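You operate a simulated robot arm through the tools that you are given. There is no shell and no other tool.

Carry out the task below with a simulated robot arm. There is one attempt and no reset: what you move stays moved.

## Task
Set the controls near the top of the fitting bench. At the end: the flare nut is turned to tight; the red clamp knob is turned to clamped; the blue switch knob is turned to 3 bar; the grey switch knob is turned to 4 bar; whatever was shut is shut again. Leave all else as you found it, and nothing knocked over.

It is judged by the outcome, as a careful person would: the job done as asked, and still so three seconds after it is handed in. It fails if anything else is knocked over, pushed out of place, dropped, spilled or broken.

## Robot
A 6-joint arm with a two-finger gripper, fixed in place. Base frame: the origin is on the floor under the middle of its stand, x ahead of it, y to its left, z up; the work surface is at about z = 900. Lengths are in mm, angles in degrees, forces in N, time in s.
It reaches about 1572 mm from its shoulder. Its first joint turns from -166.0 to 166.0 degrees. Payload 2.45 kg.
The tool frame sits at the grasp point between the pads (the TCP): z along the fingers, y along the line on which they close. The tips reach 20 mm beyond it. The gripper opens to 140 mm; its body begins 168 mm behind the TCP.
Orientation is that of the tool frame in the base frame, as a unit quaternion [x, y, z, w]. With the fingers straight down and closing along the base's y, the tool's x points along the base's -x, its y along +y and its z along -z.

## Interface
- The arm moves only by the tool jog_arm. Its argument "moves" is a list of rows, each a list of 7 numbers: the shift along the tool's x, y, z in mm, then the turn, a rotation vector about the tool's x, y, z in degrees, then the gripper command, from -1 (fully open) to 1 (shut), values between in proportion. In form: [[tx, ty, tz, wx, wy, wz, grip], ...]. A call has 1 to 20 rows; each row shifts and turns the commanded pose from where the row before left it, along the tool's axes as they then stand. Each row takes 0.2 s and may step no farther than 50 mm and 8.6 degrees from the row before; otherwise, or with a gripper value out of range, the whole call is refused. A pose out of reach is approached as far as the arm can. The call stops where the force on the tool passes 40 N (or 10 N more than at its start, if that is more) or the arm is blocked; 0.2 s more then pass. Each finger travels about 45 mm/s and halts on what it meets, pressing with about 37 N; the grip force reading is that of the motor and also rises with nothing between the fingers. The clock runs only during rows and for 0.2 s after the last one: add rows that do not move to give the fingers time. The reply holds the time, the measured pose of the TCP, the force on the tool along the base axes, the opening and the grip force, in the units named above and with some noise, with the torque about the TCP (base axes, N m) and any sound that the robot's microphone picked up, and new pictures: "show" is both (left out), scene, wrist or none.
- Cameras (640 x 400 px; columns grow to the right, rows downward): "scene" is fixed at [403.5, 513.3, 1606.1]; the picture's right is [-0.60, -0.80, 0.00], its down [-0.46, 0.34, -0.82] and it looks along [0.66, -0.49, -0.58] (base axes); focal length 367 px, centre (320, 200). "wrist" rides on the gripper at [78, 11, -209] in the tool frame; the picture's right is [-0.14, 0.99, 0.00], its down [-0.92, -0.13, -0.37] and it looks along [-0.36, -0.05, 0.93] (tool axes); focal length 280 px, centre (320, 200). There is no depth. A picture from a camera that has moved, and an enlarged one, comes with that camera's place and axes in the base frame and with its lens. The place of the scene camera against the robot may be out by one fixed shift of up to 25 mm in any direction.
- enlarge(camera, box): a new picture of the part [left, top, right, bottom] of that camera's present view, enlarged. The clock stands still meanwhile.
- hand_in(): hands the job in; it is judged then, once.

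Nothing tells you positions but the pictures and the camera data. Unless the task says otherwise, let go and move clear before handing in.

The tools are called after ">>>" as name(argument=value, ...) on one line, values as JSON. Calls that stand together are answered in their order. jog_arm: Moves the arm, as the interface text tells. Its arguments: {"type":"object","properties":{"moves":{"type":"array","items":{"type":"array","items":{"type":"number"}}},"show":{"type":"string","enum":["both","scene","wrist","none"]}},"required":["moves"]} The other tools are called the same way: enlarge (camera, box) takes an enlarged picture of a part of a camera's view; hand_in () hands the job in.

At the start:

```text
time_s: 0.0
tcp_pos: [608.3, 182.2, 1369.3]
tcp_rot: [0.0, 1.0, 0.0, 0.001]
contact_force: [0.4, -0.5, -0.1]
moment: [0.01, -0.02, -0.01]
grip_width: 140.1
finger_force: 0.0
```

scene: 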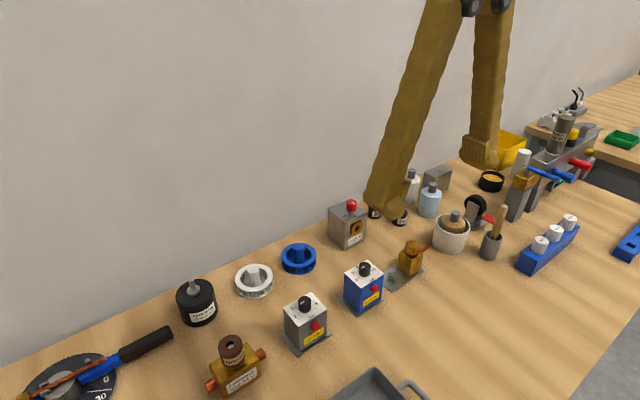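
wrist: 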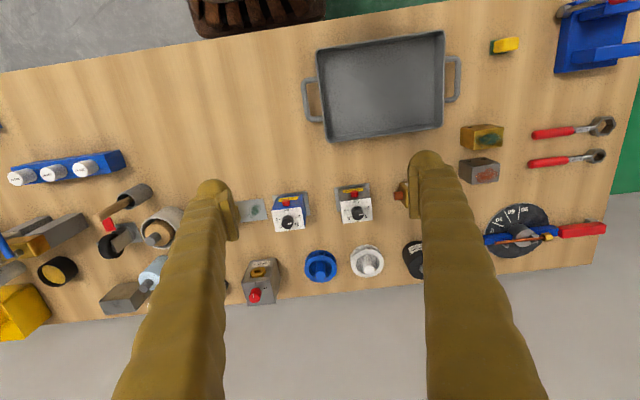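

I see a bench with several knob boxes: a blue box and a grey box with dial knobs, a grey box with a red knob, a brass fitting, and others. I'll enlarge the pictures first to identify each control.

>>> enlarge(camera="scene", box=[270, 180, 430, 360])

>>> enlarge(camera="scene", box=[140, 250, 340, 400])

>>> enlarge(camera="scene", box=[380, 140, 600, 290])

>>> enlarge(camera="wrist", box=[220, 160, 420, 320])

>>> enlarge(camera="wrist", box=[0, 140, 240, 340])

```text
2.22 times, centred on (350, 270) of scene
camera zoom: at [403.5, 513.3, 1606.1], right [-0.6, -0.8, 0.0], down [-0.46, 0.34, -0.82], along [0.66, -0.49, -0.58], focal length 815 px, centre (253, 44)
```

zoom: 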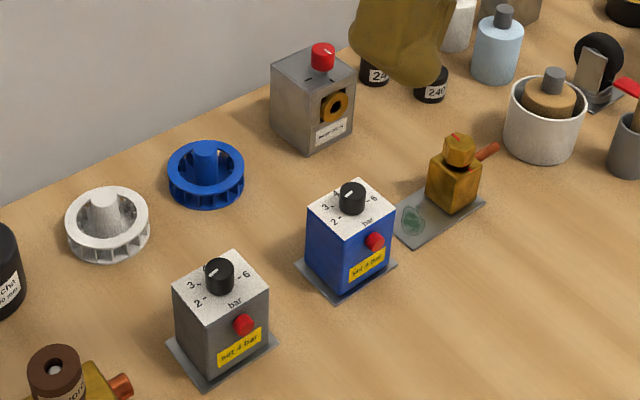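

```text
2.67 times, centred on (240, 325) of scene
camera zoom: at [403.5, 513.3, 1606.1], right [-0.6, -0.8, 0.0], down [-0.46, 0.34, -0.82], along [0.66, -0.49, -0.58], focal length 978 px, centre (533, -133)
```

zoom: 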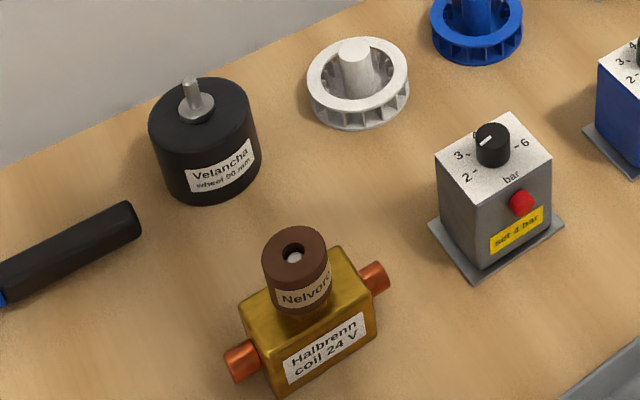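

```text
2.67 times, centred on (490, 215) of scene
camera zoom: at [403.5, 513.3, 1606.1], right [-0.6, -0.8, 0.0], down [-0.46, 0.34, -0.82], along [0.66, -0.49, -0.58], focal length 978 px, centre (-133, 160)
```

zoom: 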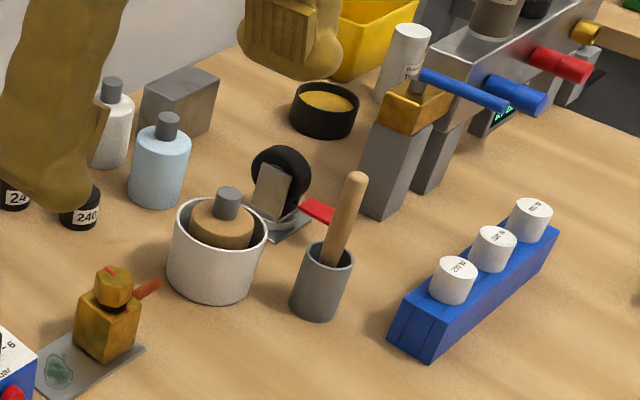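

```text
2.50 times, centred on (320, 240) of wrist
camera zoom: at [529.6, 192.8, 1578.5], right [0.14, 0.99, 0.0], down [0.92, -0.13, 0.37], along [0.36, -0.05, -0.93], focal length 701 px, centre (320, 100)
```

zoom: 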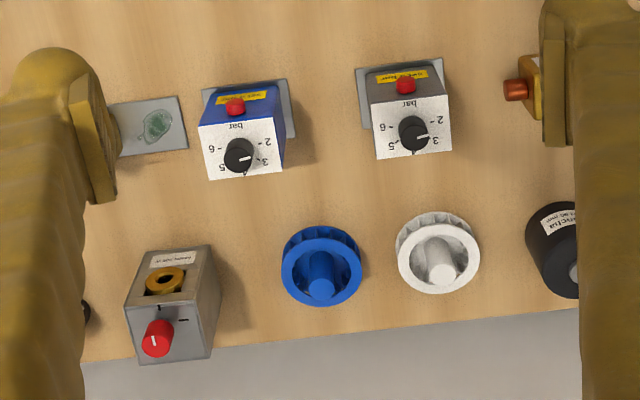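

```text
2.00 times, centred on (120, 240) of wrist
camera zoom: at [529.6, 192.8, 1578.5], right [0.14, 0.99, 0.0], down [0.92, -0.13, 0.37], along [0.36, -0.05, -0.93], focal length 561 px, centre (720, 120)
```

zoom: 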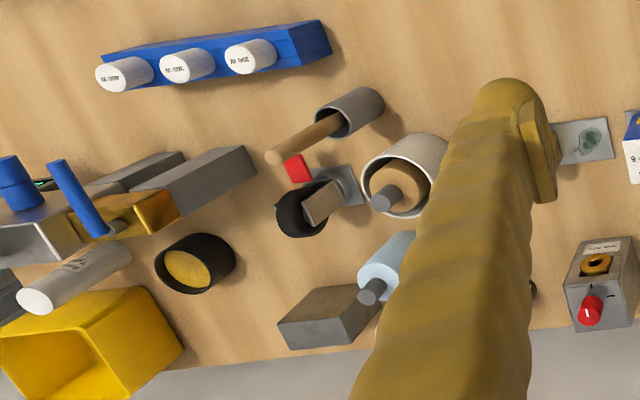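

I can see the blue and grey dial boxes, the red-knob clamp box, and the brass flare nut with its copper pipe. I'll look closer at the labels and marks.

>>> enlarge(camera="scene", box=[340, 255, 390, 320])

>>> enlarge(camera="scene", box=[280, 285, 340, 355])

>>> enlarge(camera="scene", box=[325, 195, 375, 250])

>>> enlarge(camera="scene", box=[380, 230, 440, 295])

>>> enlarge(camera="wrist", box=[265, 185, 315, 235])

>>> enlarge(camera="wrist", box=[330, 178, 380, 228])

>>> enlarge(camera="wrist", box=[235, 250, 295, 310])

```text
6.15 times, centred on (365, 288) of scene
camera zoom: at [403.5, 513.3, 1606.1], right [-0.6, -0.8, 0.0], down [-0.46, 0.34, -0.82], along [0.66, -0.49, -0.58], focal length 2257 px, centre (43, -338)
```

zoom: 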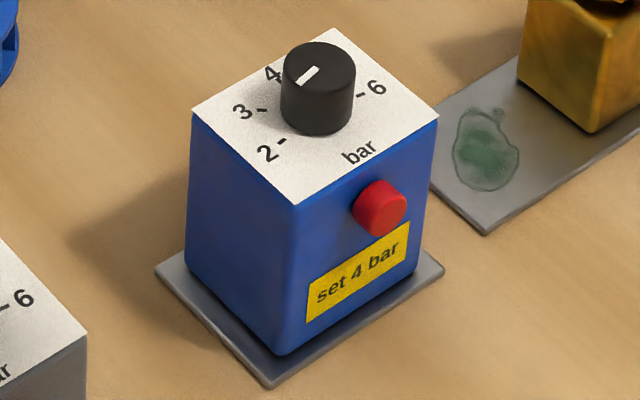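

```text
5.71 times, centred on (310, 320) of scene
camera zoom: at [403.5, 513.3, 1606.1], right [-0.6, -0.8, 0.0], down [-0.46, 0.34, -0.82], along [0.66, -0.49, -0.58], focal length 2096 px, centre (377, -486)
```

zoom: 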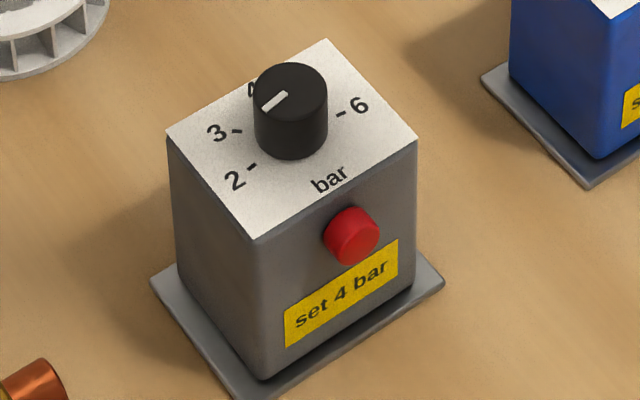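

```text
7.27 times, centred on (350, 222) of scene
camera zoom: at [403.5, 513.3, 1606.1], right [-0.6, -0.8, 0.0], down [-0.46, 0.34, -0.82], along [0.66, -0.49, -0.58], focal length 2667 px, centre (102, 36)
```

zoom: 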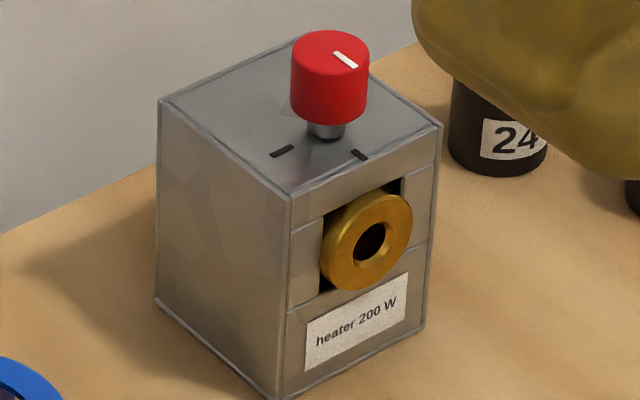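

```text
6.15 times, centred on (410, 262) of scene
camera zoom: at [403.5, 513.3, 1606.1], right [-0.6, -0.8, 0.0], down [-0.46, 0.34, -0.82], along [0.66, -0.49, -0.58], focal length 2257 px, centre (-234, -185)
```

zoom: 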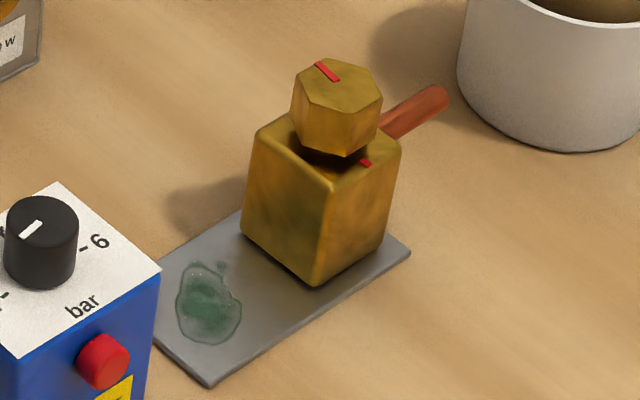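

```text
8.00 times, centred on (290, 210) of wrist
camera zoom: at [529.6, 192.8, 1578.5], right [0.14, 0.99, 0.0], down [0.92, -0.13, 0.37], along [0.36, -0.05, -0.93], focal length 2243 px, centre (560, 120)
```

zoom: 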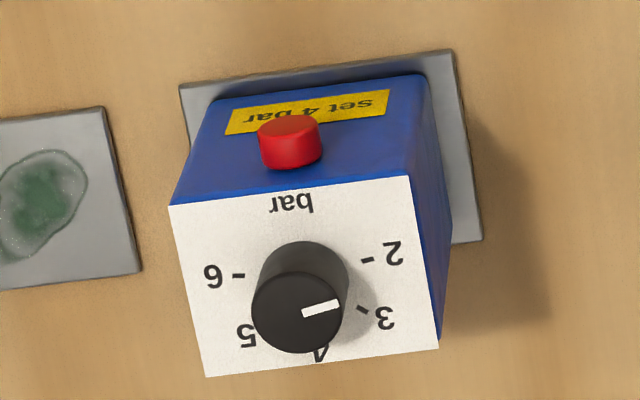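

```text
8.00 times, centred on (355, 203) of wrist
camera zoom: at [529.6, 192.8, 1578.5], right [0.14, 0.99, 0.0], down [0.92, -0.13, 0.37], along [0.36, -0.05, -0.93], focal length 2243 px, centre (40, 176)
```

zoom: 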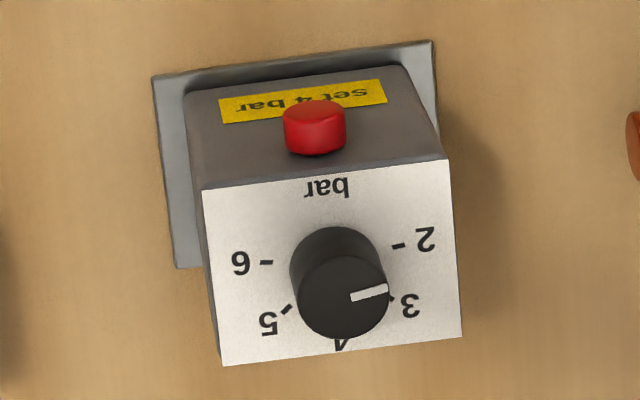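

```text
6.67 times, centred on (265, 280) of wrist
camera zoom: at [529.6, 192.8, 1578.5], right [0.14, 0.99, 0.0], down [0.92, -0.13, 0.37], along [0.36, -0.05, -0.93], focal length 1869 px, centre (687, -333)
```

zoom: 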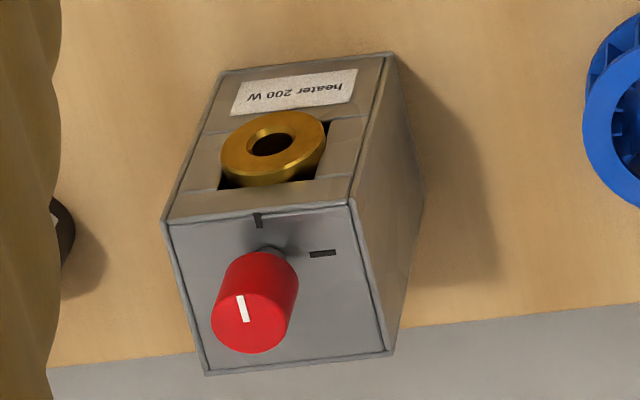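

The two pressure boxes have black knobs that both point about at 2 bar. The heater box's red knob points at its front tick, and the flare nut's red mark is away from the block's red mark. I'll move the arm over the boxes for closer views from the wrist camera.

>>> jog_arm(moves=[[-29.6, -15.7, 24.1, 0, 0, 0, -1], [-29.6, -15.7, 24.1, 0, 0, 0, -1], [-29.6, -15.7, 24.1, 0, 0, 0, -1], [-29.6, -15.7, 24.1, 0, 0, 0, -1], [-29.6, -15.7, 24.1, 0, 0, 0, -1], [-29.6, -15.7, 24.1, 0, 0, 0, -1], [-29.6, -15.7, 24.1, 0, 0, 0, -1], [0, 0, 0, 0, 0, 0, -1]])

```text
time_s: 1.8
tcp_pos: [814.3, 72.7, 1196.7]
tcp_rot: [-0.001, 1.0, -0.001, 0.0]
contact_force: [-0.3, 0.2, 0.4]
moment: [0.01, -0.01, 0.01]
grip_width: 139.9
finger_force: 0.0
camera wrist: at [736.0, 84.1, 1406.7], right [0.14, 0.99, 0.0], down [0.92, -0.13, 0.37], along [0.37, -0.05, -0.93], focal length 280 px, centre (320, 200)
```

scene: 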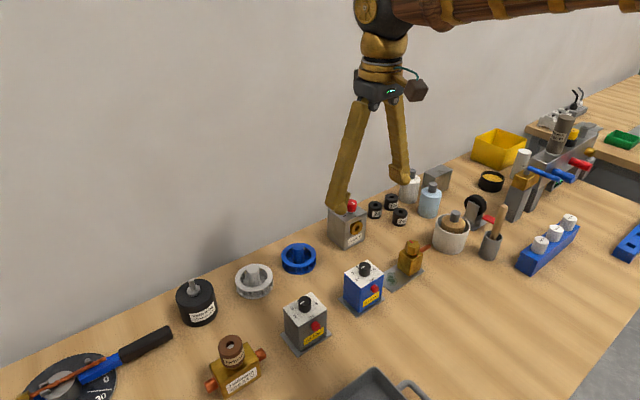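
wrist: 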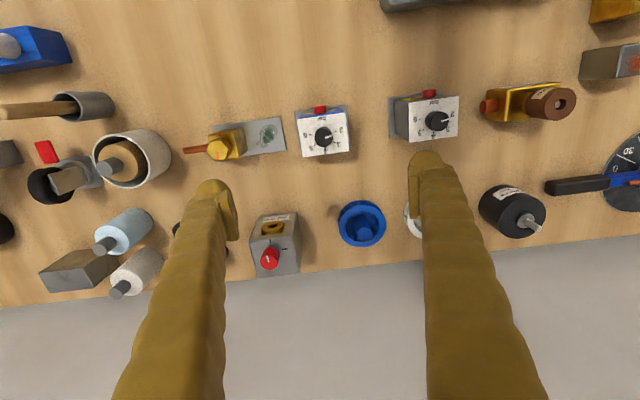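

The blue box is now nearly below the camera, with the grey box to its right. I'll enlarge each control to measure it.

>>> enlarge(camera="wrist", box=[290, 95, 360, 165])

>>> enlarge(camera="wrist", box=[385, 80, 465, 150])

>>> enlarge(camera="wrist", box=[240, 205, 310, 285])

>>> enlarge(camera="wrist", box=[180, 105, 290, 175])

```text
5.71 times, centred on (325, 130) of wrist
camera zoom: at [736.0, 84.1, 1406.7], right [0.14, 0.99, 0.0], down [0.92, -0.13, 0.37], along [0.37, -0.05, -0.93], focal length 1602 px, centre (291, 600)
```

zoom: 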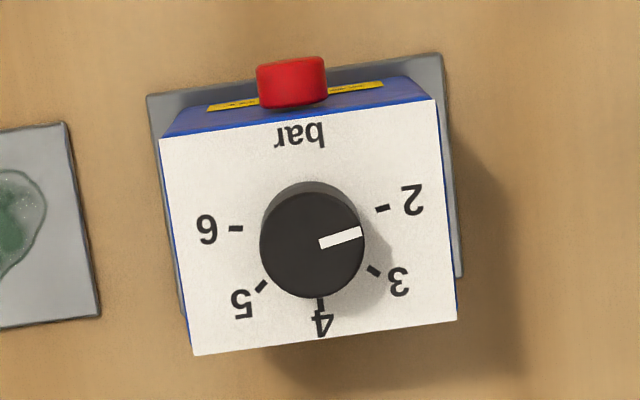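

```text
5.71 times, centred on (425, 115) of wrist
camera zoom: at [736.0, 84.1, 1406.7], right [0.14, 0.99, 0.0], down [0.92, -0.13, 0.37], along [0.37, -0.05, -0.93], focal length 1602 px, centre (-280, 686)
```

zoom: 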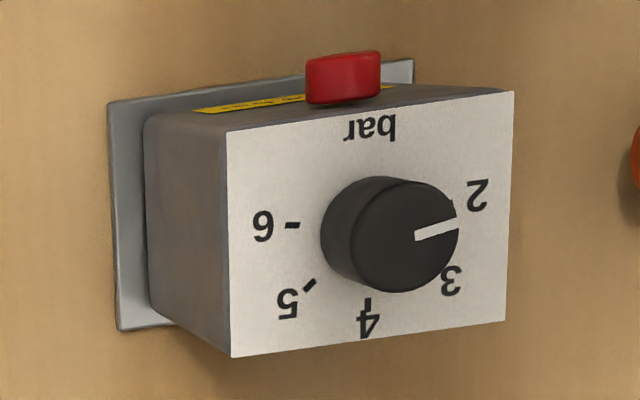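

```text
5.00 times, centred on (275, 245) of wrist
camera zoom: at [736.0, 84.1, 1406.7], right [0.14, 0.99, 0.0], down [0.92, -0.13, 0.37], along [0.37, -0.05, -0.93], focal length 1402 px, centre (545, -25)
```

zoom: 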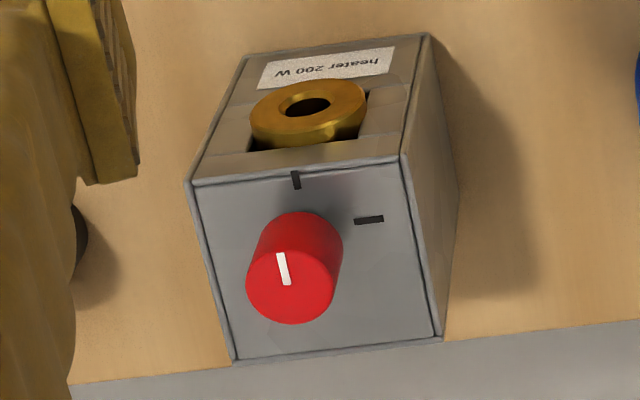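

```text
5.71 times, centred on (235, 140) of wrist
camera zoom: at [736.0, 84.1, 1406.7], right [0.14, 0.99, 0.0], down [0.92, -0.13, 0.37], along [0.37, -0.05, -0.93], focal length 1602 px, centre (806, 543)
```

zoom: 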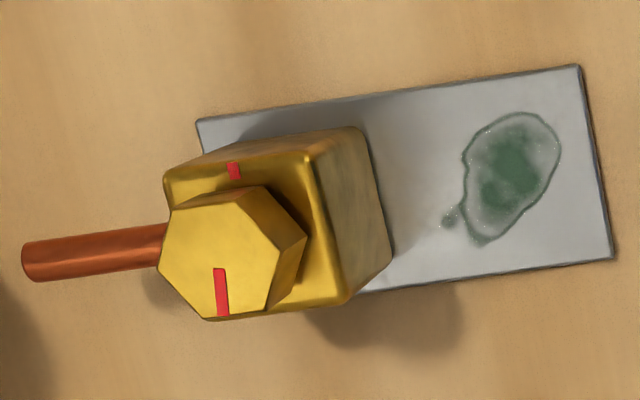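

Triangulating from the two wrist views puts the blue knob top at about (799, 80, 1008). The grey knob is at about (799, 242, 1008), the red clamp knob at about (980, -34, 1020) and the nut at about (797, -79, 990). I'll move down over the blue knob to refine its position.

>>> jog_arm(moves=[[4.9, 2.6, 35.6, 0, 0, 0, -1], [4.9, 2.6, 35.6, 0, 0, 0, -1], [5.0, 2.5, 35.5, 0, 0, 0, -1], [0, 0, 0, 0, 0, 0, -1]])

>>> enlarge(camera="wrist", box=[230, 100, 410, 240])

```text
time_s: 2.8
tcp_pos: [800.3, 80.5, 1090.9]
tcp_rot: [0.001, 1.0, -0.001, 0.0]
contact_force: [-0.7, 0.4, 0.1]
moment: [0.02, 0.01, 0.0]
grip_width: 140.0
finger_force: 0.1
camera wrist: at [721.7, 91.4, 1300.7], right [0.14, 0.99, 0.0], down [0.92, -0.13, 0.37], along [0.37, -0.05, -0.93], focal length 280 px, centre (320, 200)
```

scene: 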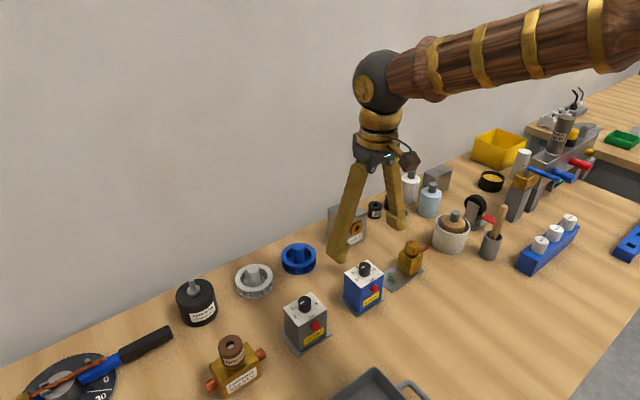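
wrist: 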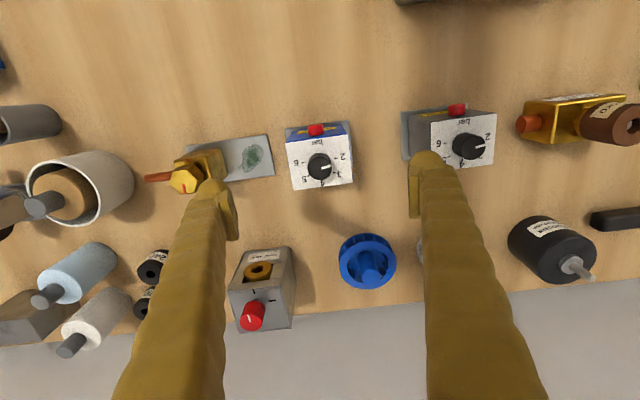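

```text
2.86 times, centred on (320, 170) of wrist
camera zoom: at [721.7, 91.4, 1300.7], right [0.14, 0.99, 0.0], down [0.92, -0.13, 0.37], along [0.37, -0.05, -0.93], focal length 801 px, centre (320, 286)
```

zoom: 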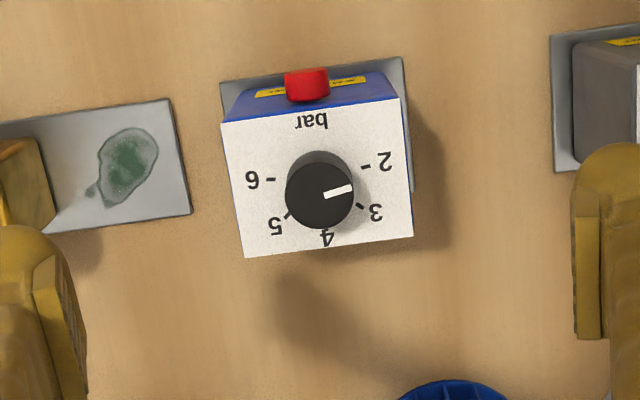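

The knob position agrees across three views: about (799.3, 80.5), top at z ≈ 1007. I'll pre-close the fingers to about 60 mm, turn the gripper back 25° and lower to just above the knob.

>>> jog_arm(moves=[[0.9, 0, 0, 0, 0, -8.34, 0.14], [0, 0, 0, 0, 0, -8.33, 0.14], [0, 0, 0, 0, 0, -8.33, 0.14], [0, 0, 0, 0, 0, 0, 0.14], [0, 0, 0, 0, 0, 0, 0.14], [0, 0, 25, 0, 0, 0, 0.14], [0, 0, 25, 0, 0, 0, 0.14], [0, 0, 0, 0, 0, 0, 0.14]])

>>> enlarge(camera="wrist", box=[230, 100, 410, 240])

```text
time_s: 4.6
tcp_pos: [800.0, 79.5, 1045.5]
tcp_rot: [-0.216, 0.976, 0.0, -0.001]
contact_force: [0.4, -0.4, 0.3]
moment: [-0.03, 0.01, 0.0]
grip_width: 60.2
finger_force: 0.0
camera wrist: at [723.8, 57.1, 1254.2], right [-0.29, 0.96, 0.0], down [0.89, 0.27, 0.37], along [0.35, 0.11, -0.93], focal length 280 px, centre (320, 200)
```

scene: 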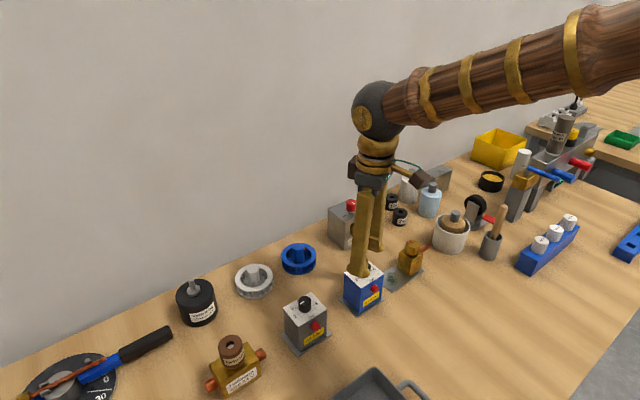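
wrist: 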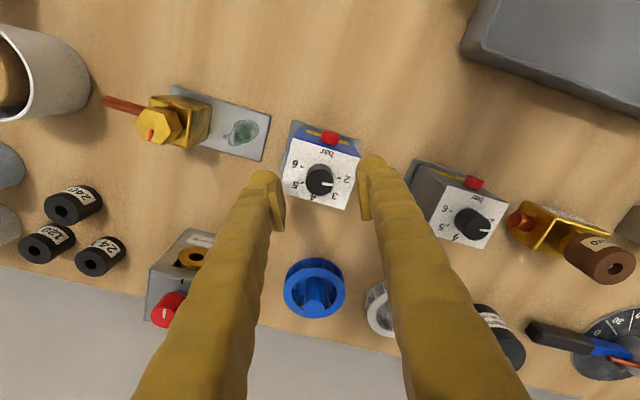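

```text
2.86 times, centred on (320, 170) of wrist
camera zoom: at [723.8, 57.1, 1254.2], right [-0.29, 0.96, 0.0], down [0.89, 0.27, 0.37], along [0.35, 0.11, -0.93], focal length 801 px, centre (320, 286)
```

zoom: 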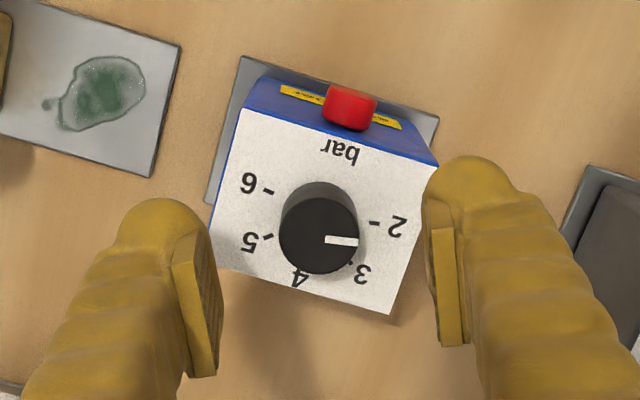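

The fingers straddle the knob, which is within about 1 mm of the tool axis. The plate is at z ≈ 983 and the knob top at about 1006, so I'll lower to TCP z ≈ 1011 and check before gripping.

>>> jog_arm(moves=[[0, 0, 15, 0, 0, 0, 0.14], [0, 0, 14.9, 0, 0, 0, 0.14], [0, 0, 0, 0, 0, 0, 0.14], [0, 0, 0, 0, 0, 0, 0.14]])

>>> enlarge(camera="wrist", box=[230, 100, 410, 240])

>>> enlarge(camera="scene", box=[320, 220, 420, 320])

```text
time_s: 5.6
tcp_pos: [799.7, 79.0, 1015.9]
tcp_rot: [-0.217, 0.976, 0.001, -0.001]
contact_force: [-0.5, 0.4, -1.0]
moment: [0.0, -0.01, 0.04]
grip_width: 60.0
finger_force: 0.0
camera wrist: at [723.6, 55.5, 1224.9], right [-0.29, 0.96, 0.0], down [0.89, 0.27, 0.37], along [0.35, 0.11, -0.93], focal length 280 px, centre (320, 200)
```

scene: 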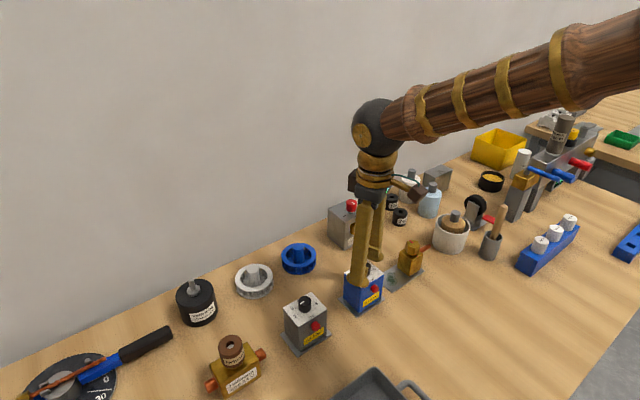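
wrist: 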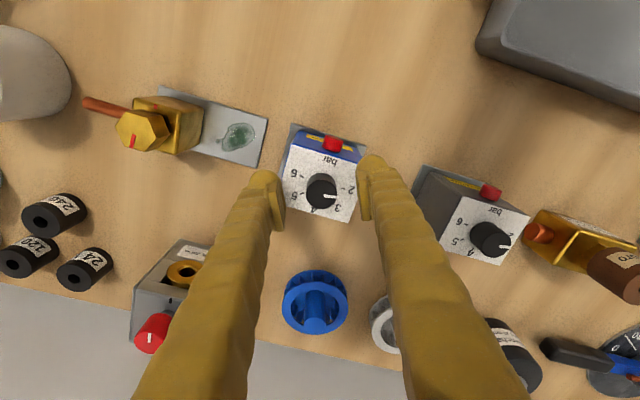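

```text
2.86 times, centred on (320, 170) of wrist
camera zoom: at [723.6, 55.5, 1224.9], right [-0.29, 0.96, 0.0], down [0.89, 0.27, 0.37], along [0.35, 0.11, -0.93], focal length 801 px, centre (320, 286)
```

zoom: 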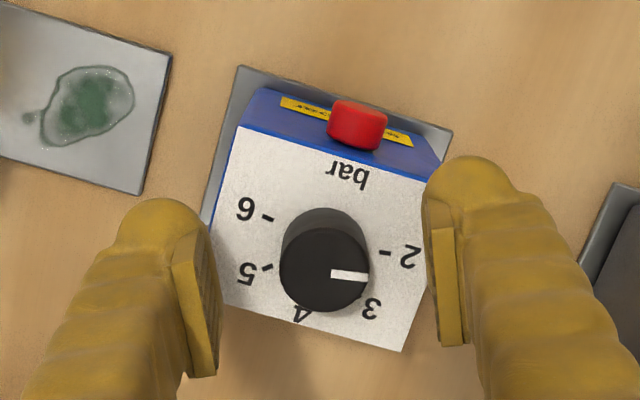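

```text
4.00 times, centred on (370, 270) of scene
camera zoom: at [403.5, 513.3, 1606.1], right [-0.6, -0.8, 0.0], down [-0.46, 0.34, -0.82], along [0.66, -0.49, -0.58], focal length 1467 px, centre (120, -80)
```

zoom: 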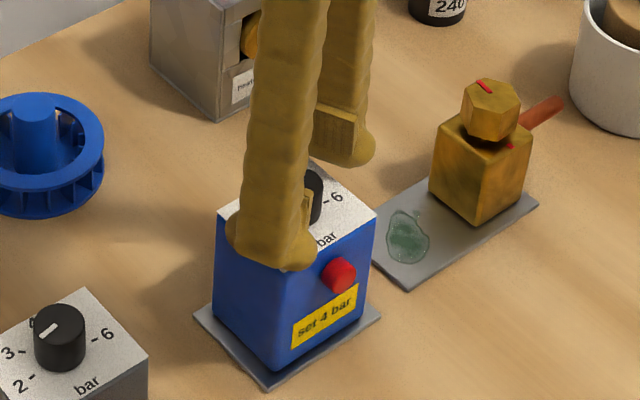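

The gripper is around the knob with an offset of about 1–2 mm, so I'll correct that, lower 3 mm more, and close on the knob.

>>> jog_arm(moves=[[-1.7, 0.9, 3.0, 0, 0, 0, 0.14], [0, 0, 0, 0, 0, 0, 0.4], [0, 0, 0, 0, 0, 0, 0.7], [0, 0, 0, 0, 0, 0, 0.8], [0, 0, 0, 0, 0, 0, 0.8]], show="wrist")

>>> enlarge(camera="wrist", box=[230, 100, 410, 240])

```text
time_s: 6.8
tcp_pos: [800.3, 79.1, 1011.2]
tcp_rot: [-0.217, 0.976, 0.0, 0.0]
contact_force: [-1.8, 1.7, 0.8]
moment: [0.01, 0.01, -0.02]
grip_width: 24.0
finger_force: 38.0
camera wrist: at [725.2, 56.9, 1221.4], right [-0.29, 0.96, 0.0], down [0.89, 0.27, 0.37], along [0.35, 0.11, -0.93], focal length 280 px, centre (320, 200)
```

wrist: 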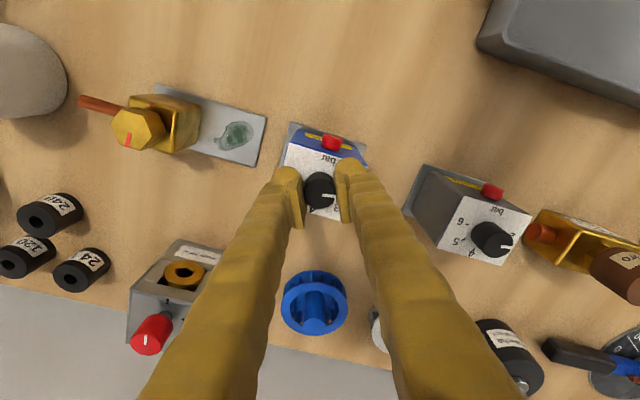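

```text
2.86 times, centred on (320, 170) of wrist
camera zoom: at [725.2, 56.9, 1221.4], right [-0.29, 0.96, 0.0], down [0.89, 0.27, 0.37], along [0.35, 0.11, -0.93], focal length 801 px, centre (320, 286)
```

zoom: 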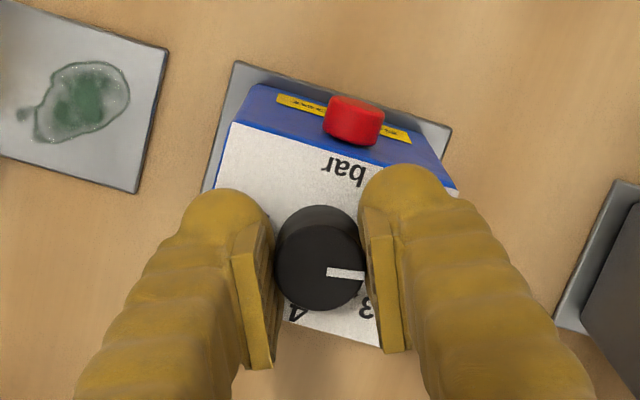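

The knob is held at 24 mm with little side force. I'll turn it 25° clockwise first and watch the torque.

>>> jog_arm(moves=[[0, 0, 0, 0, 0, 8.33, 0.8], [0, 0, 0, 0, 0, 8.33, 0.8], [0, 0, 0, 0, 0, 8.34, 0.8], [0, 0, 0, 0, 0, 0, 0.8]], show="wrist")

>>> enlarge(camera="wrist", box=[230, 100, 410, 240])

```text
time_s: 7.8
tcp_pos: [800.6, 79.9, 1012.5]
tcp_rot: [0.001, 1.0, -0.001, 0.0]
contact_force: [1.9, -2.9, 5.2]
moment: [-0.05, 0.06, 0.02]
grip_width: 24.0
finger_force: 37.2
camera wrist: at [722.7, 91.3, 1221.3], right [0.14, 0.99, 0.0], down [0.92, -0.13, 0.37], along [0.37, -0.05, -0.93], focal length 280 px, centre (320, 200)
```

wrist: 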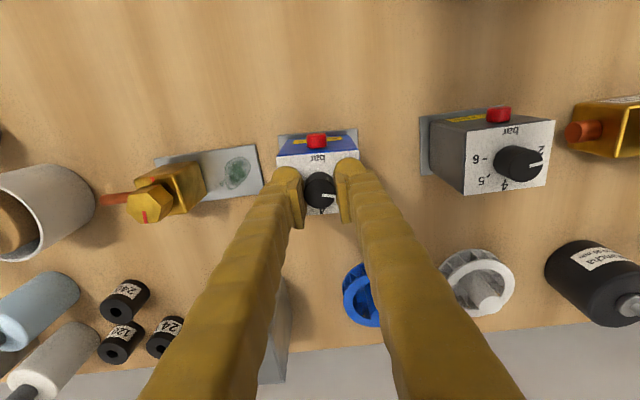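

```text
2.86 times, centred on (320, 170) of wrist
camera zoom: at [722.7, 91.3, 1221.3], right [0.14, 0.99, 0.0], down [0.92, -0.13, 0.37], along [0.37, -0.05, -0.93], focal length 801 px, centre (320, 286)
```

zoom: 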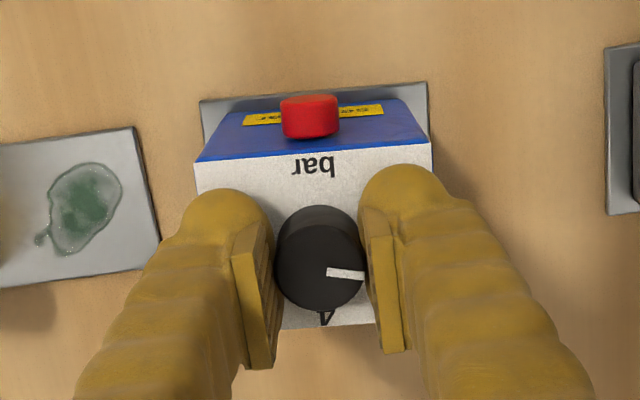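

The knob turned with the gripper, but the box appears to have slipped about 3° clockwise on the bench. I'll press down gently through the knob to add bench friction before turning further.

>>> jog_arm(moves=[[0, 0, 2.0, 0, 0, 0, 0.8], [0, 0, 0, 0, 0, 0, 0.8]], show="none")

```text
time_s: 8.4
tcp_pos: [801.4, 80.3, 1009.5]
tcp_rot: [0.0, 1.0, 0.0, 0.0]
contact_force: [1.6, -15.4, 30.6]
moment: [-0.22, -0.06, -0.01]
grip_width: 24.0
finger_force: 37.3
```

Pressing 2 mm gave about 30 N down with 15 N sideways. I'll ease off slightly and null the side force.

>>> jog_arm(moves=[[0, -0.7, -0.4, 0, 0, 0, 0.8], [0, 0, 0, 0, 0, 0, 0.8]], show="wrist")

>>> enlarge(camera="wrist", box=[230, 100, 410, 240])

```text
time_s: 9.0
tcp_pos: [800.1, 80.4, 1010.5]
tcp_rot: [0.0, 1.0, 0.0, 0.001]
contact_force: [5.9, -7.1, 27.3]
moment: [-0.07, -0.35, 0.04]
grip_width: 24.3
finger_force: 37.2
camera wrist: at [722.7, 91.3, 1219.0], right [0.14, 0.99, 0.0], down [0.92, -0.13, 0.37], along [0.37, -0.05, -0.93], focal length 280 px, centre (320, 200)
```

wrist: 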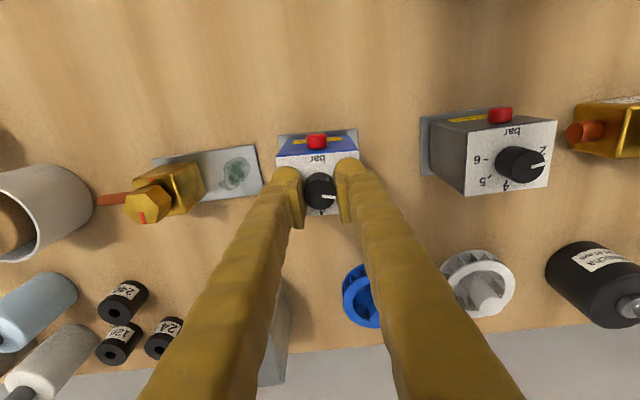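

```text
2.86 times, centred on (320, 170) of wrist
camera zoom: at [722.7, 91.3, 1219.0], right [0.14, 0.99, 0.0], down [0.92, -0.13, 0.37], along [0.37, -0.05, -0.93], focal length 801 px, centre (320, 286)
```

zoom: 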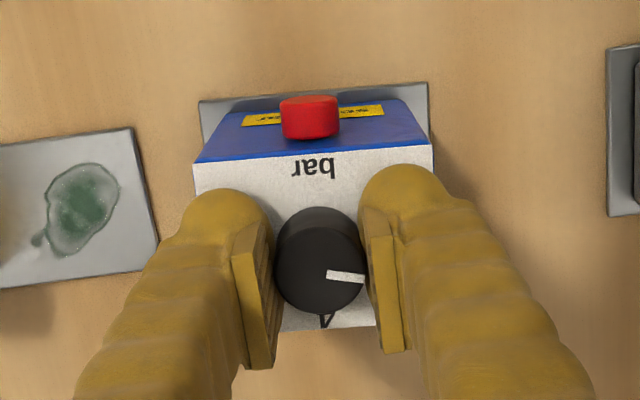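

The downforce is about 27 N with small side forces. I'll turn a further 25° in this state.

>>> jog_arm(moves=[[0, 0, 0, 0, 0, 6, 0.8], [0, 0, 0, 0, 0, 6, 0.8], [0, 0, 0, 0, 0, 6, 0.8], [0, 0, 0, 0, 0, 7, 0.8], [0, 0, 0, 0, 0, 0, 0.8]], show="wrist")

>>> enlarge(camera="wrist", box=[230, 100, 410, 240])

```text
time_s: 10.2
tcp_pos: [800.0, 79.5, 1009.1]
tcp_rot: [0.217, 0.976, -0.001, 0.0]
contact_force: [1.4, -12.8, 26.4]
moment: [-0.14, 0.02, 0.01]
grip_width: 24.2
finger_force: 37.1
camera wrist: at [734.6, 123.5, 1218.5], right [0.55, 0.84, 0.0], down [0.78, -0.51, 0.37], along [0.31, -0.2, -0.93], focal length 280 px, centre (320, 200)
```

wrist: 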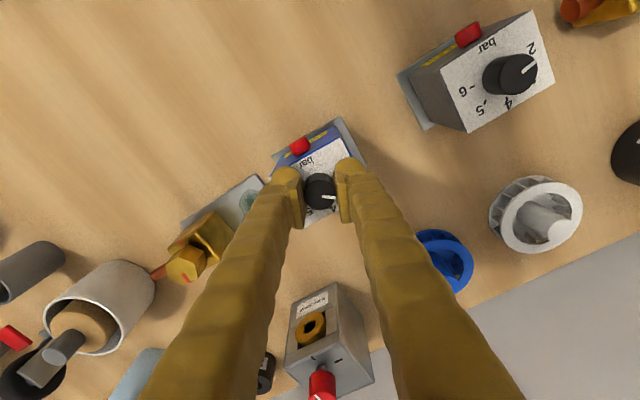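

```text
2.86 times, centred on (320, 170) of wrist
camera zoom: at [734.6, 123.5, 1218.5], right [0.55, 0.84, 0.0], down [0.78, -0.51, 0.37], along [0.31, -0.2, -0.93], focal length 801 px, centre (320, 286)
```

zoom: 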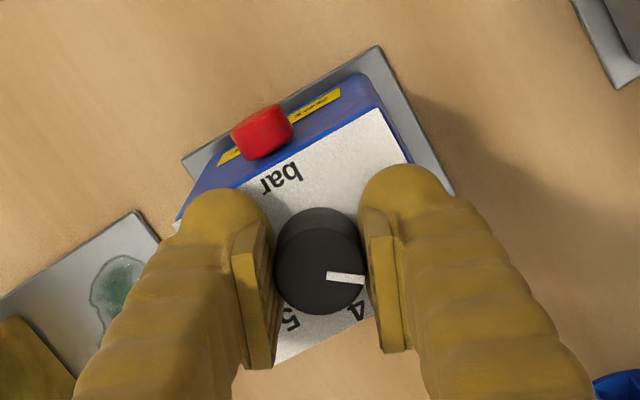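

The box held still this time under the downforce. The knob is at about 47° relative to the box, so I'll add 3° more, then release and look.

>>> jog_arm(moves=[[0, 0, 0, 0, 0, 3, 0.8], [0, 0, 0, 0, 0, 0, 0.8], [0, 0, -1.6, 0, 0, 0, 0.8], [0, 0, 0, 0, 0, 0, 0.14], [0, 0, 0, 0, 0, 0, 0.14], [0, 0, 0, 0, 0, 0, 0.14], [0, 0, -30, 0, 0, 0, 0.14], [0, 0, -30, 0, 0, 0, 0.14], [0, 0, 0, 0, 0, 0, 0.14]])

>>> enlarge(camera="wrist", box=[230, 100, 410, 240])

>>> enlarge(camera="scene", box=[320, 220, 420, 320])

```text
time_s: 12.2
tcp_pos: [800.8, 80.8, 1069.8]
tcp_rot: [0.242, 0.97, 0.0, 0.0]
contact_force: [-0.4, 0.1, 0.3]
moment: [-0.01, -0.01, -0.04]
grip_width: 60.1
finger_force: 0.1
camera wrist: at [736.4, 128.1, 1278.7], right [0.59, 0.81, 0.0], down [0.75, -0.55, 0.37], along [0.3, -0.22, -0.93], focal length 280 px, centre (320, 200)
```

scene: 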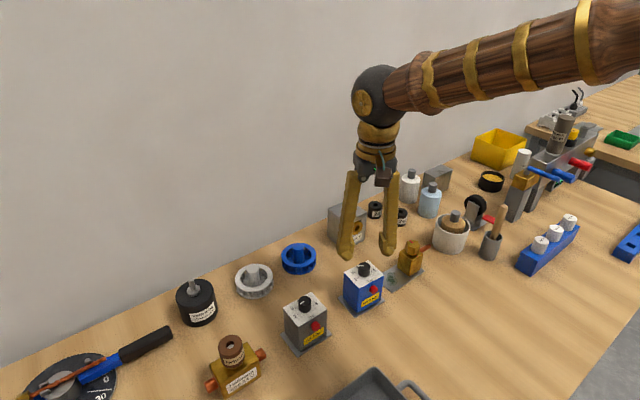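
wrist: 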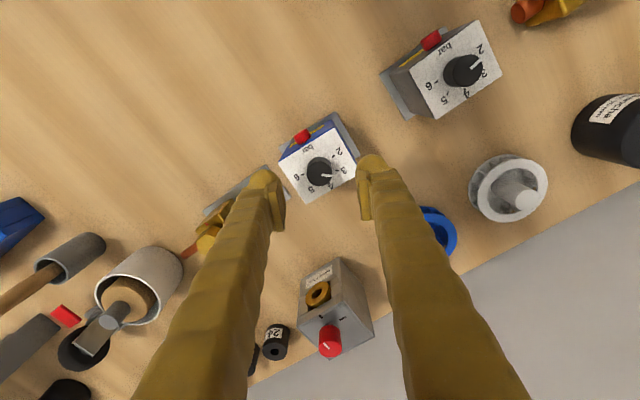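

```text
2.86 times, centred on (320, 170) of wrist
camera zoom: at [736.4, 128.1, 1278.7], right [0.59, 0.81, 0.0], down [0.75, -0.55, 0.37], along [0.3, -0.22, -0.93], focal length 801 px, centre (320, 286)
```

zoom: 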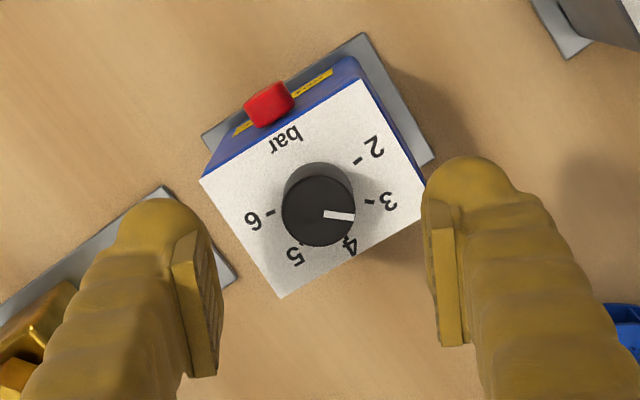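

```text
4.00 times, centred on (370, 270) of scene
camera zoom: at [403.5, 513.3, 1606.1], right [-0.6, -0.8, 0.0], down [-0.46, 0.34, -0.82], along [0.66, -0.49, -0.58], focal length 1467 px, centre (120, -80)
```

zoom: 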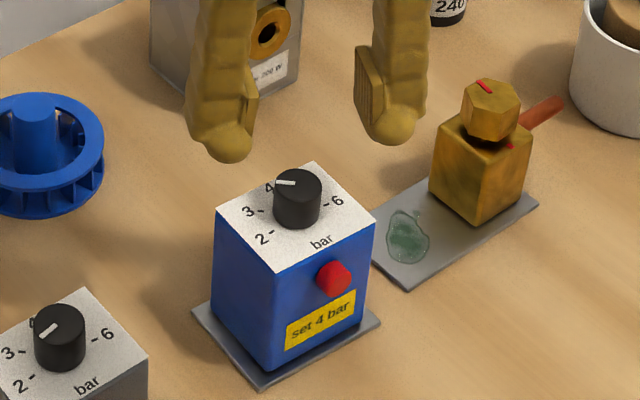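

The pointer now sits close to the 3 tick, but the box has turned about 3.9° clockwise from its original alignment. I'll enlarge more to measure precisely.

>>> enlarge(camera="wrist", box=[275, 110, 365, 206])

```text
4.17 times, centred on (320, 158) of wrist
camera zoom: at [736.4, 128.1, 1278.7], right [0.59, 0.81, 0.0], down [0.75, -0.55, 0.37], along [0.3, -0.22, -0.93], focal length 1168 px, centre (320, 375)
```

zoom: 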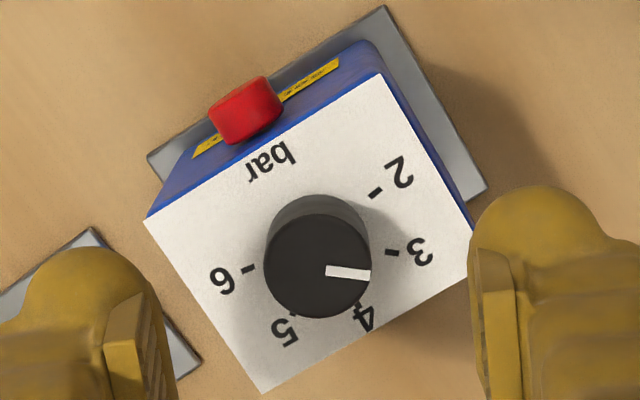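

The pointer is about 2–3° short of the 3 tick. I'll re-grip the knob, press lightly, add a small turn, and then realign the box body.

>>> jog_arm(moves=[[0, 0, 30, 0, 0, 0, 0.14], [0, 0, 30, 0, 0, 0, 0.14], [0, 0, 0, 0, 0, 0, 0.3], [0, 0, 0, 0, 0, 0, 0.6], [0, 0, 0, 0, 0, 0, 0.8], [0, 0, 0, 0, 0, 0, 0.8], [0, 0, 1.3, 0, 0, 0, 0.8], [0, 0, 0, 0, 0, 0, 0.8]], show="none")

```text
time_s: 14.0
tcp_pos: [801.2, 80.2, 1011.3]
tcp_rot: [0.242, 0.97, 0.001, 0.001]
contact_force: [2.4, 15.1, 29.8]
moment: [0.21, -0.05, -0.02]
grip_width: 24.2
finger_force: 37.0
```

The grip is set with about 30 N of downforce. I'll turn 3° more, unload, release and rise.

>>> jog_arm(moves=[[0, 0, 0, 0, 0, 3, 0.8], [0, 0, 0, 0, 0, 0, 0.8], [0, 0, -1.3, 0, 0, 0, 0.8], [0, 0, 0, 0, 0, 0, 0.14], [0, 0, 0, 0, 0, 0, 0.14], [0, 0, 0, 0, 0, 0, 0.14], [0, 0, -30, 0, 0, 0, 0.14], [0, 0, -30, 0, 0, 0, 0.14], [0, 0, 0, 0, 0, 0, 0.14]], show="wrist")

>>> enlarge(camera="wrist", box=[275, 110, 365, 206])

```text
time_s: 16.0
tcp_pos: [799.0, 80.0, 1071.7]
tcp_rot: [0.267, 0.964, 0.0, 0.0]
contact_force: [0.2, 0.4, -0.3]
moment: [-0.01, -0.01, -0.02]
grip_width: 60.1
finger_force: 0.1
camera wrist: at [737.8, 130.2, 1280.3], right [0.63, 0.78, 0.0], down [0.72, -0.58, 0.37], along [0.29, -0.23, -0.93], focal length 280 px, centre (320, 200)
```

wrist: 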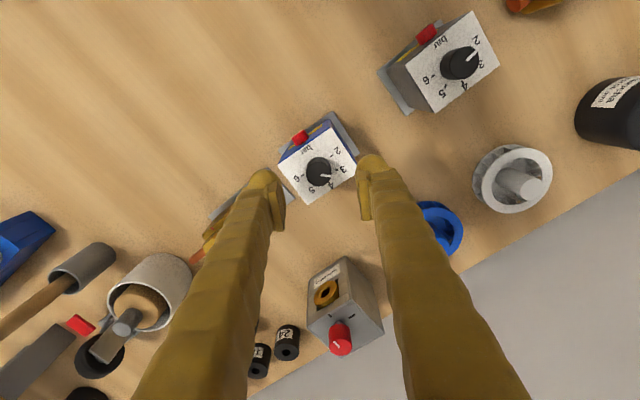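

```text
4.17 times, centred on (320, 158) of wrist
camera zoom: at [737.8, 130.2, 1280.3], right [0.63, 0.78, 0.0], down [0.72, -0.58, 0.37], along [0.29, -0.23, -0.93], focal length 1168 px, centre (320, 375)
```

zoom: 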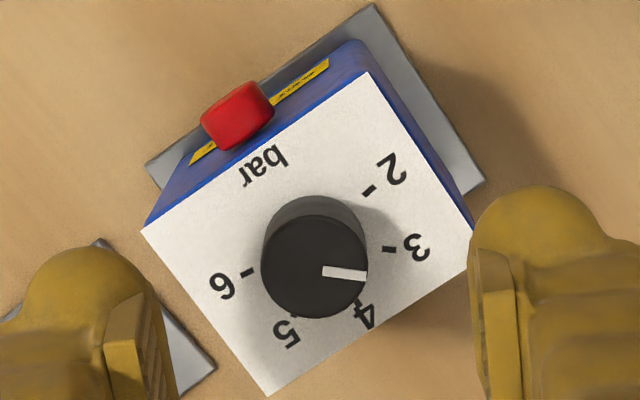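

The blue pointer is now within about 1° of the 3 tick. Next I'll grip the box body by its sides at about 4° yaw and turn it back to its original alignment.

>>> jog_arm(moves=[[0, 0, 0, 0, 0, -8, -0.57], [0, 0, 0, 0, 0, -8, -0.57], [0, 0, 0, 0, 0, -8, -0.57], [0, 0, 0, 0, 0, -3, -0.57], [0, 0, 20, 0, 0, 0, -0.57], [0, 0, 0, 0, 0, 0, -0.57]], show="both")

>>> enlarge(camera="wrist", box=[230, 100, 410, 240])

```text
time_s: 17.4
tcp_pos: [800.5, 78.8, 1051.0]
tcp_rot: [0.035, 0.999, 0.001, 0.001]
contact_force: [-0.7, 0.0, -1.0]
moment: [0.04, 0.01, -0.02]
grip_width: 109.9
finger_force: 0.1
camera wrist: at [723.2, 96.3, 1259.7], right [0.21, 0.98, 0.0], down [0.91, -0.19, 0.37], along [0.36, -0.08, -0.93], focal length 280 px, centre (320, 200)
```

scene: 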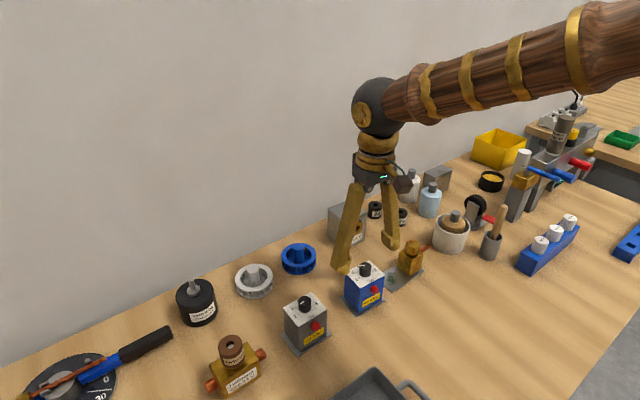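
wrist: 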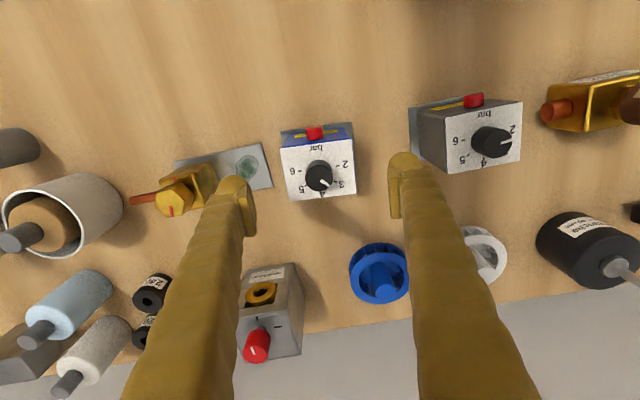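

```text
2.86 times, centred on (320, 170) of wrist
camera zoom: at [723.2, 96.3, 1259.7], right [0.21, 0.98, 0.0], down [0.91, -0.19, 0.37], along [0.36, -0.08, -0.93], focal length 801 px, centre (320, 286)
```

zoom: 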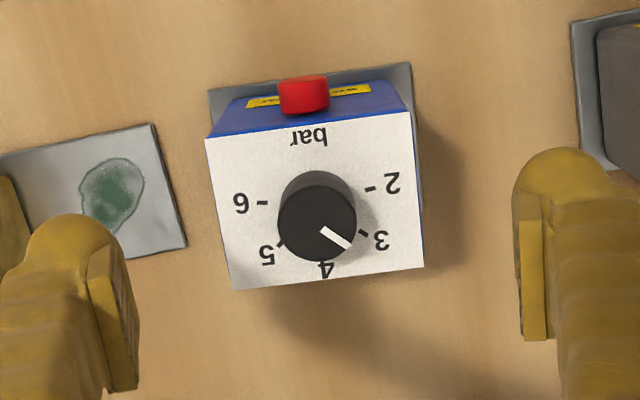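

The box sits about 4° clockwise and centred between the fingers. I'll lower around it and close gently on its sides.

>>> jog_arm(moves=[[0, 0, 25, 0, 0, 0, -0.57], [0, 0, 25, 0, 0, 0, -0.57], [0, 0, 15, 0, 0, 0, -0.57], [0, 0, 0, 0, 0, 0, -0.57]], show="both")

>>> enlarge(camera="wrist", box=[230, 100, 410, 240])

```text
time_s: 18.4
tcp_pos: [800.8, 79.0, 984.2]
tcp_rot: [0.035, 0.999, 0.0, 0.0]
contact_force: [0.4, 0.1, -0.5]
moment: [0.01, 0.01, -0.01]
grip_width: 110.1
finger_force: 0.0
camera wrist: at [723.2, 95.3, 1193.1], right [0.21, 0.98, 0.0], down [0.91, -0.19, 0.37], along [0.36, -0.08, -0.93], focal length 280 px, centre (320, 200)
```

scene: 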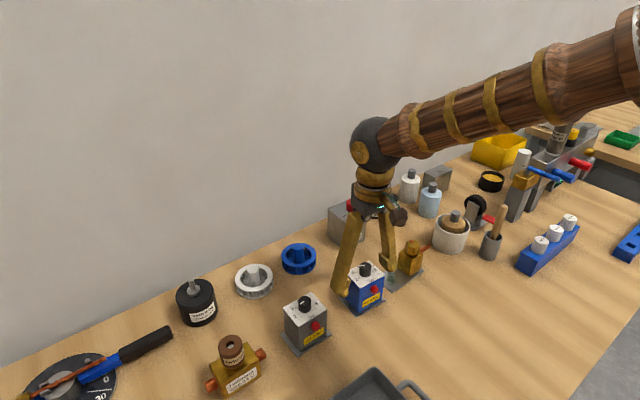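
wrist: 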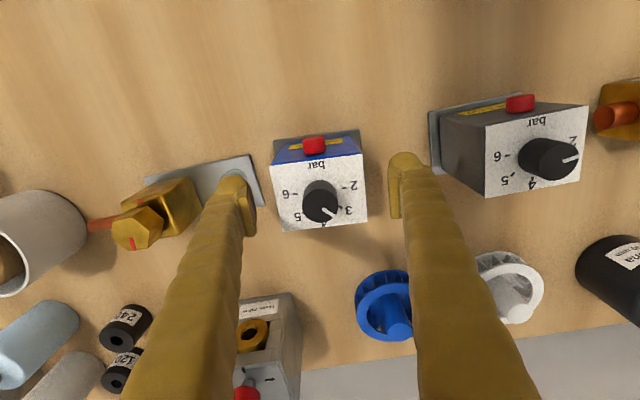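

```text
2.86 times, centred on (320, 170) of wrist
camera zoom: at [723.2, 95.3, 1193.1], right [0.21, 0.98, 0.0], down [0.91, -0.19, 0.37], along [0.36, -0.08, -0.93], focal length 801 px, centre (320, 286)
```

zoom: 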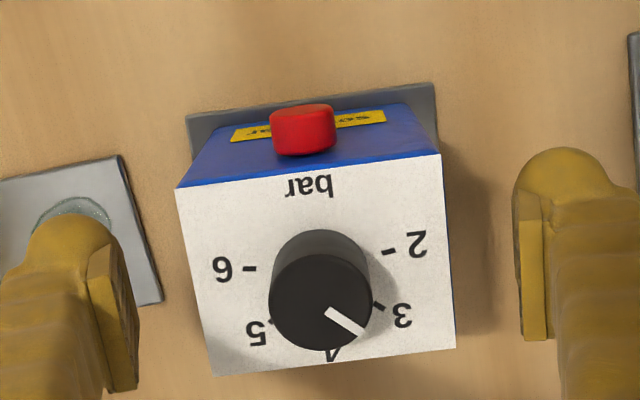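

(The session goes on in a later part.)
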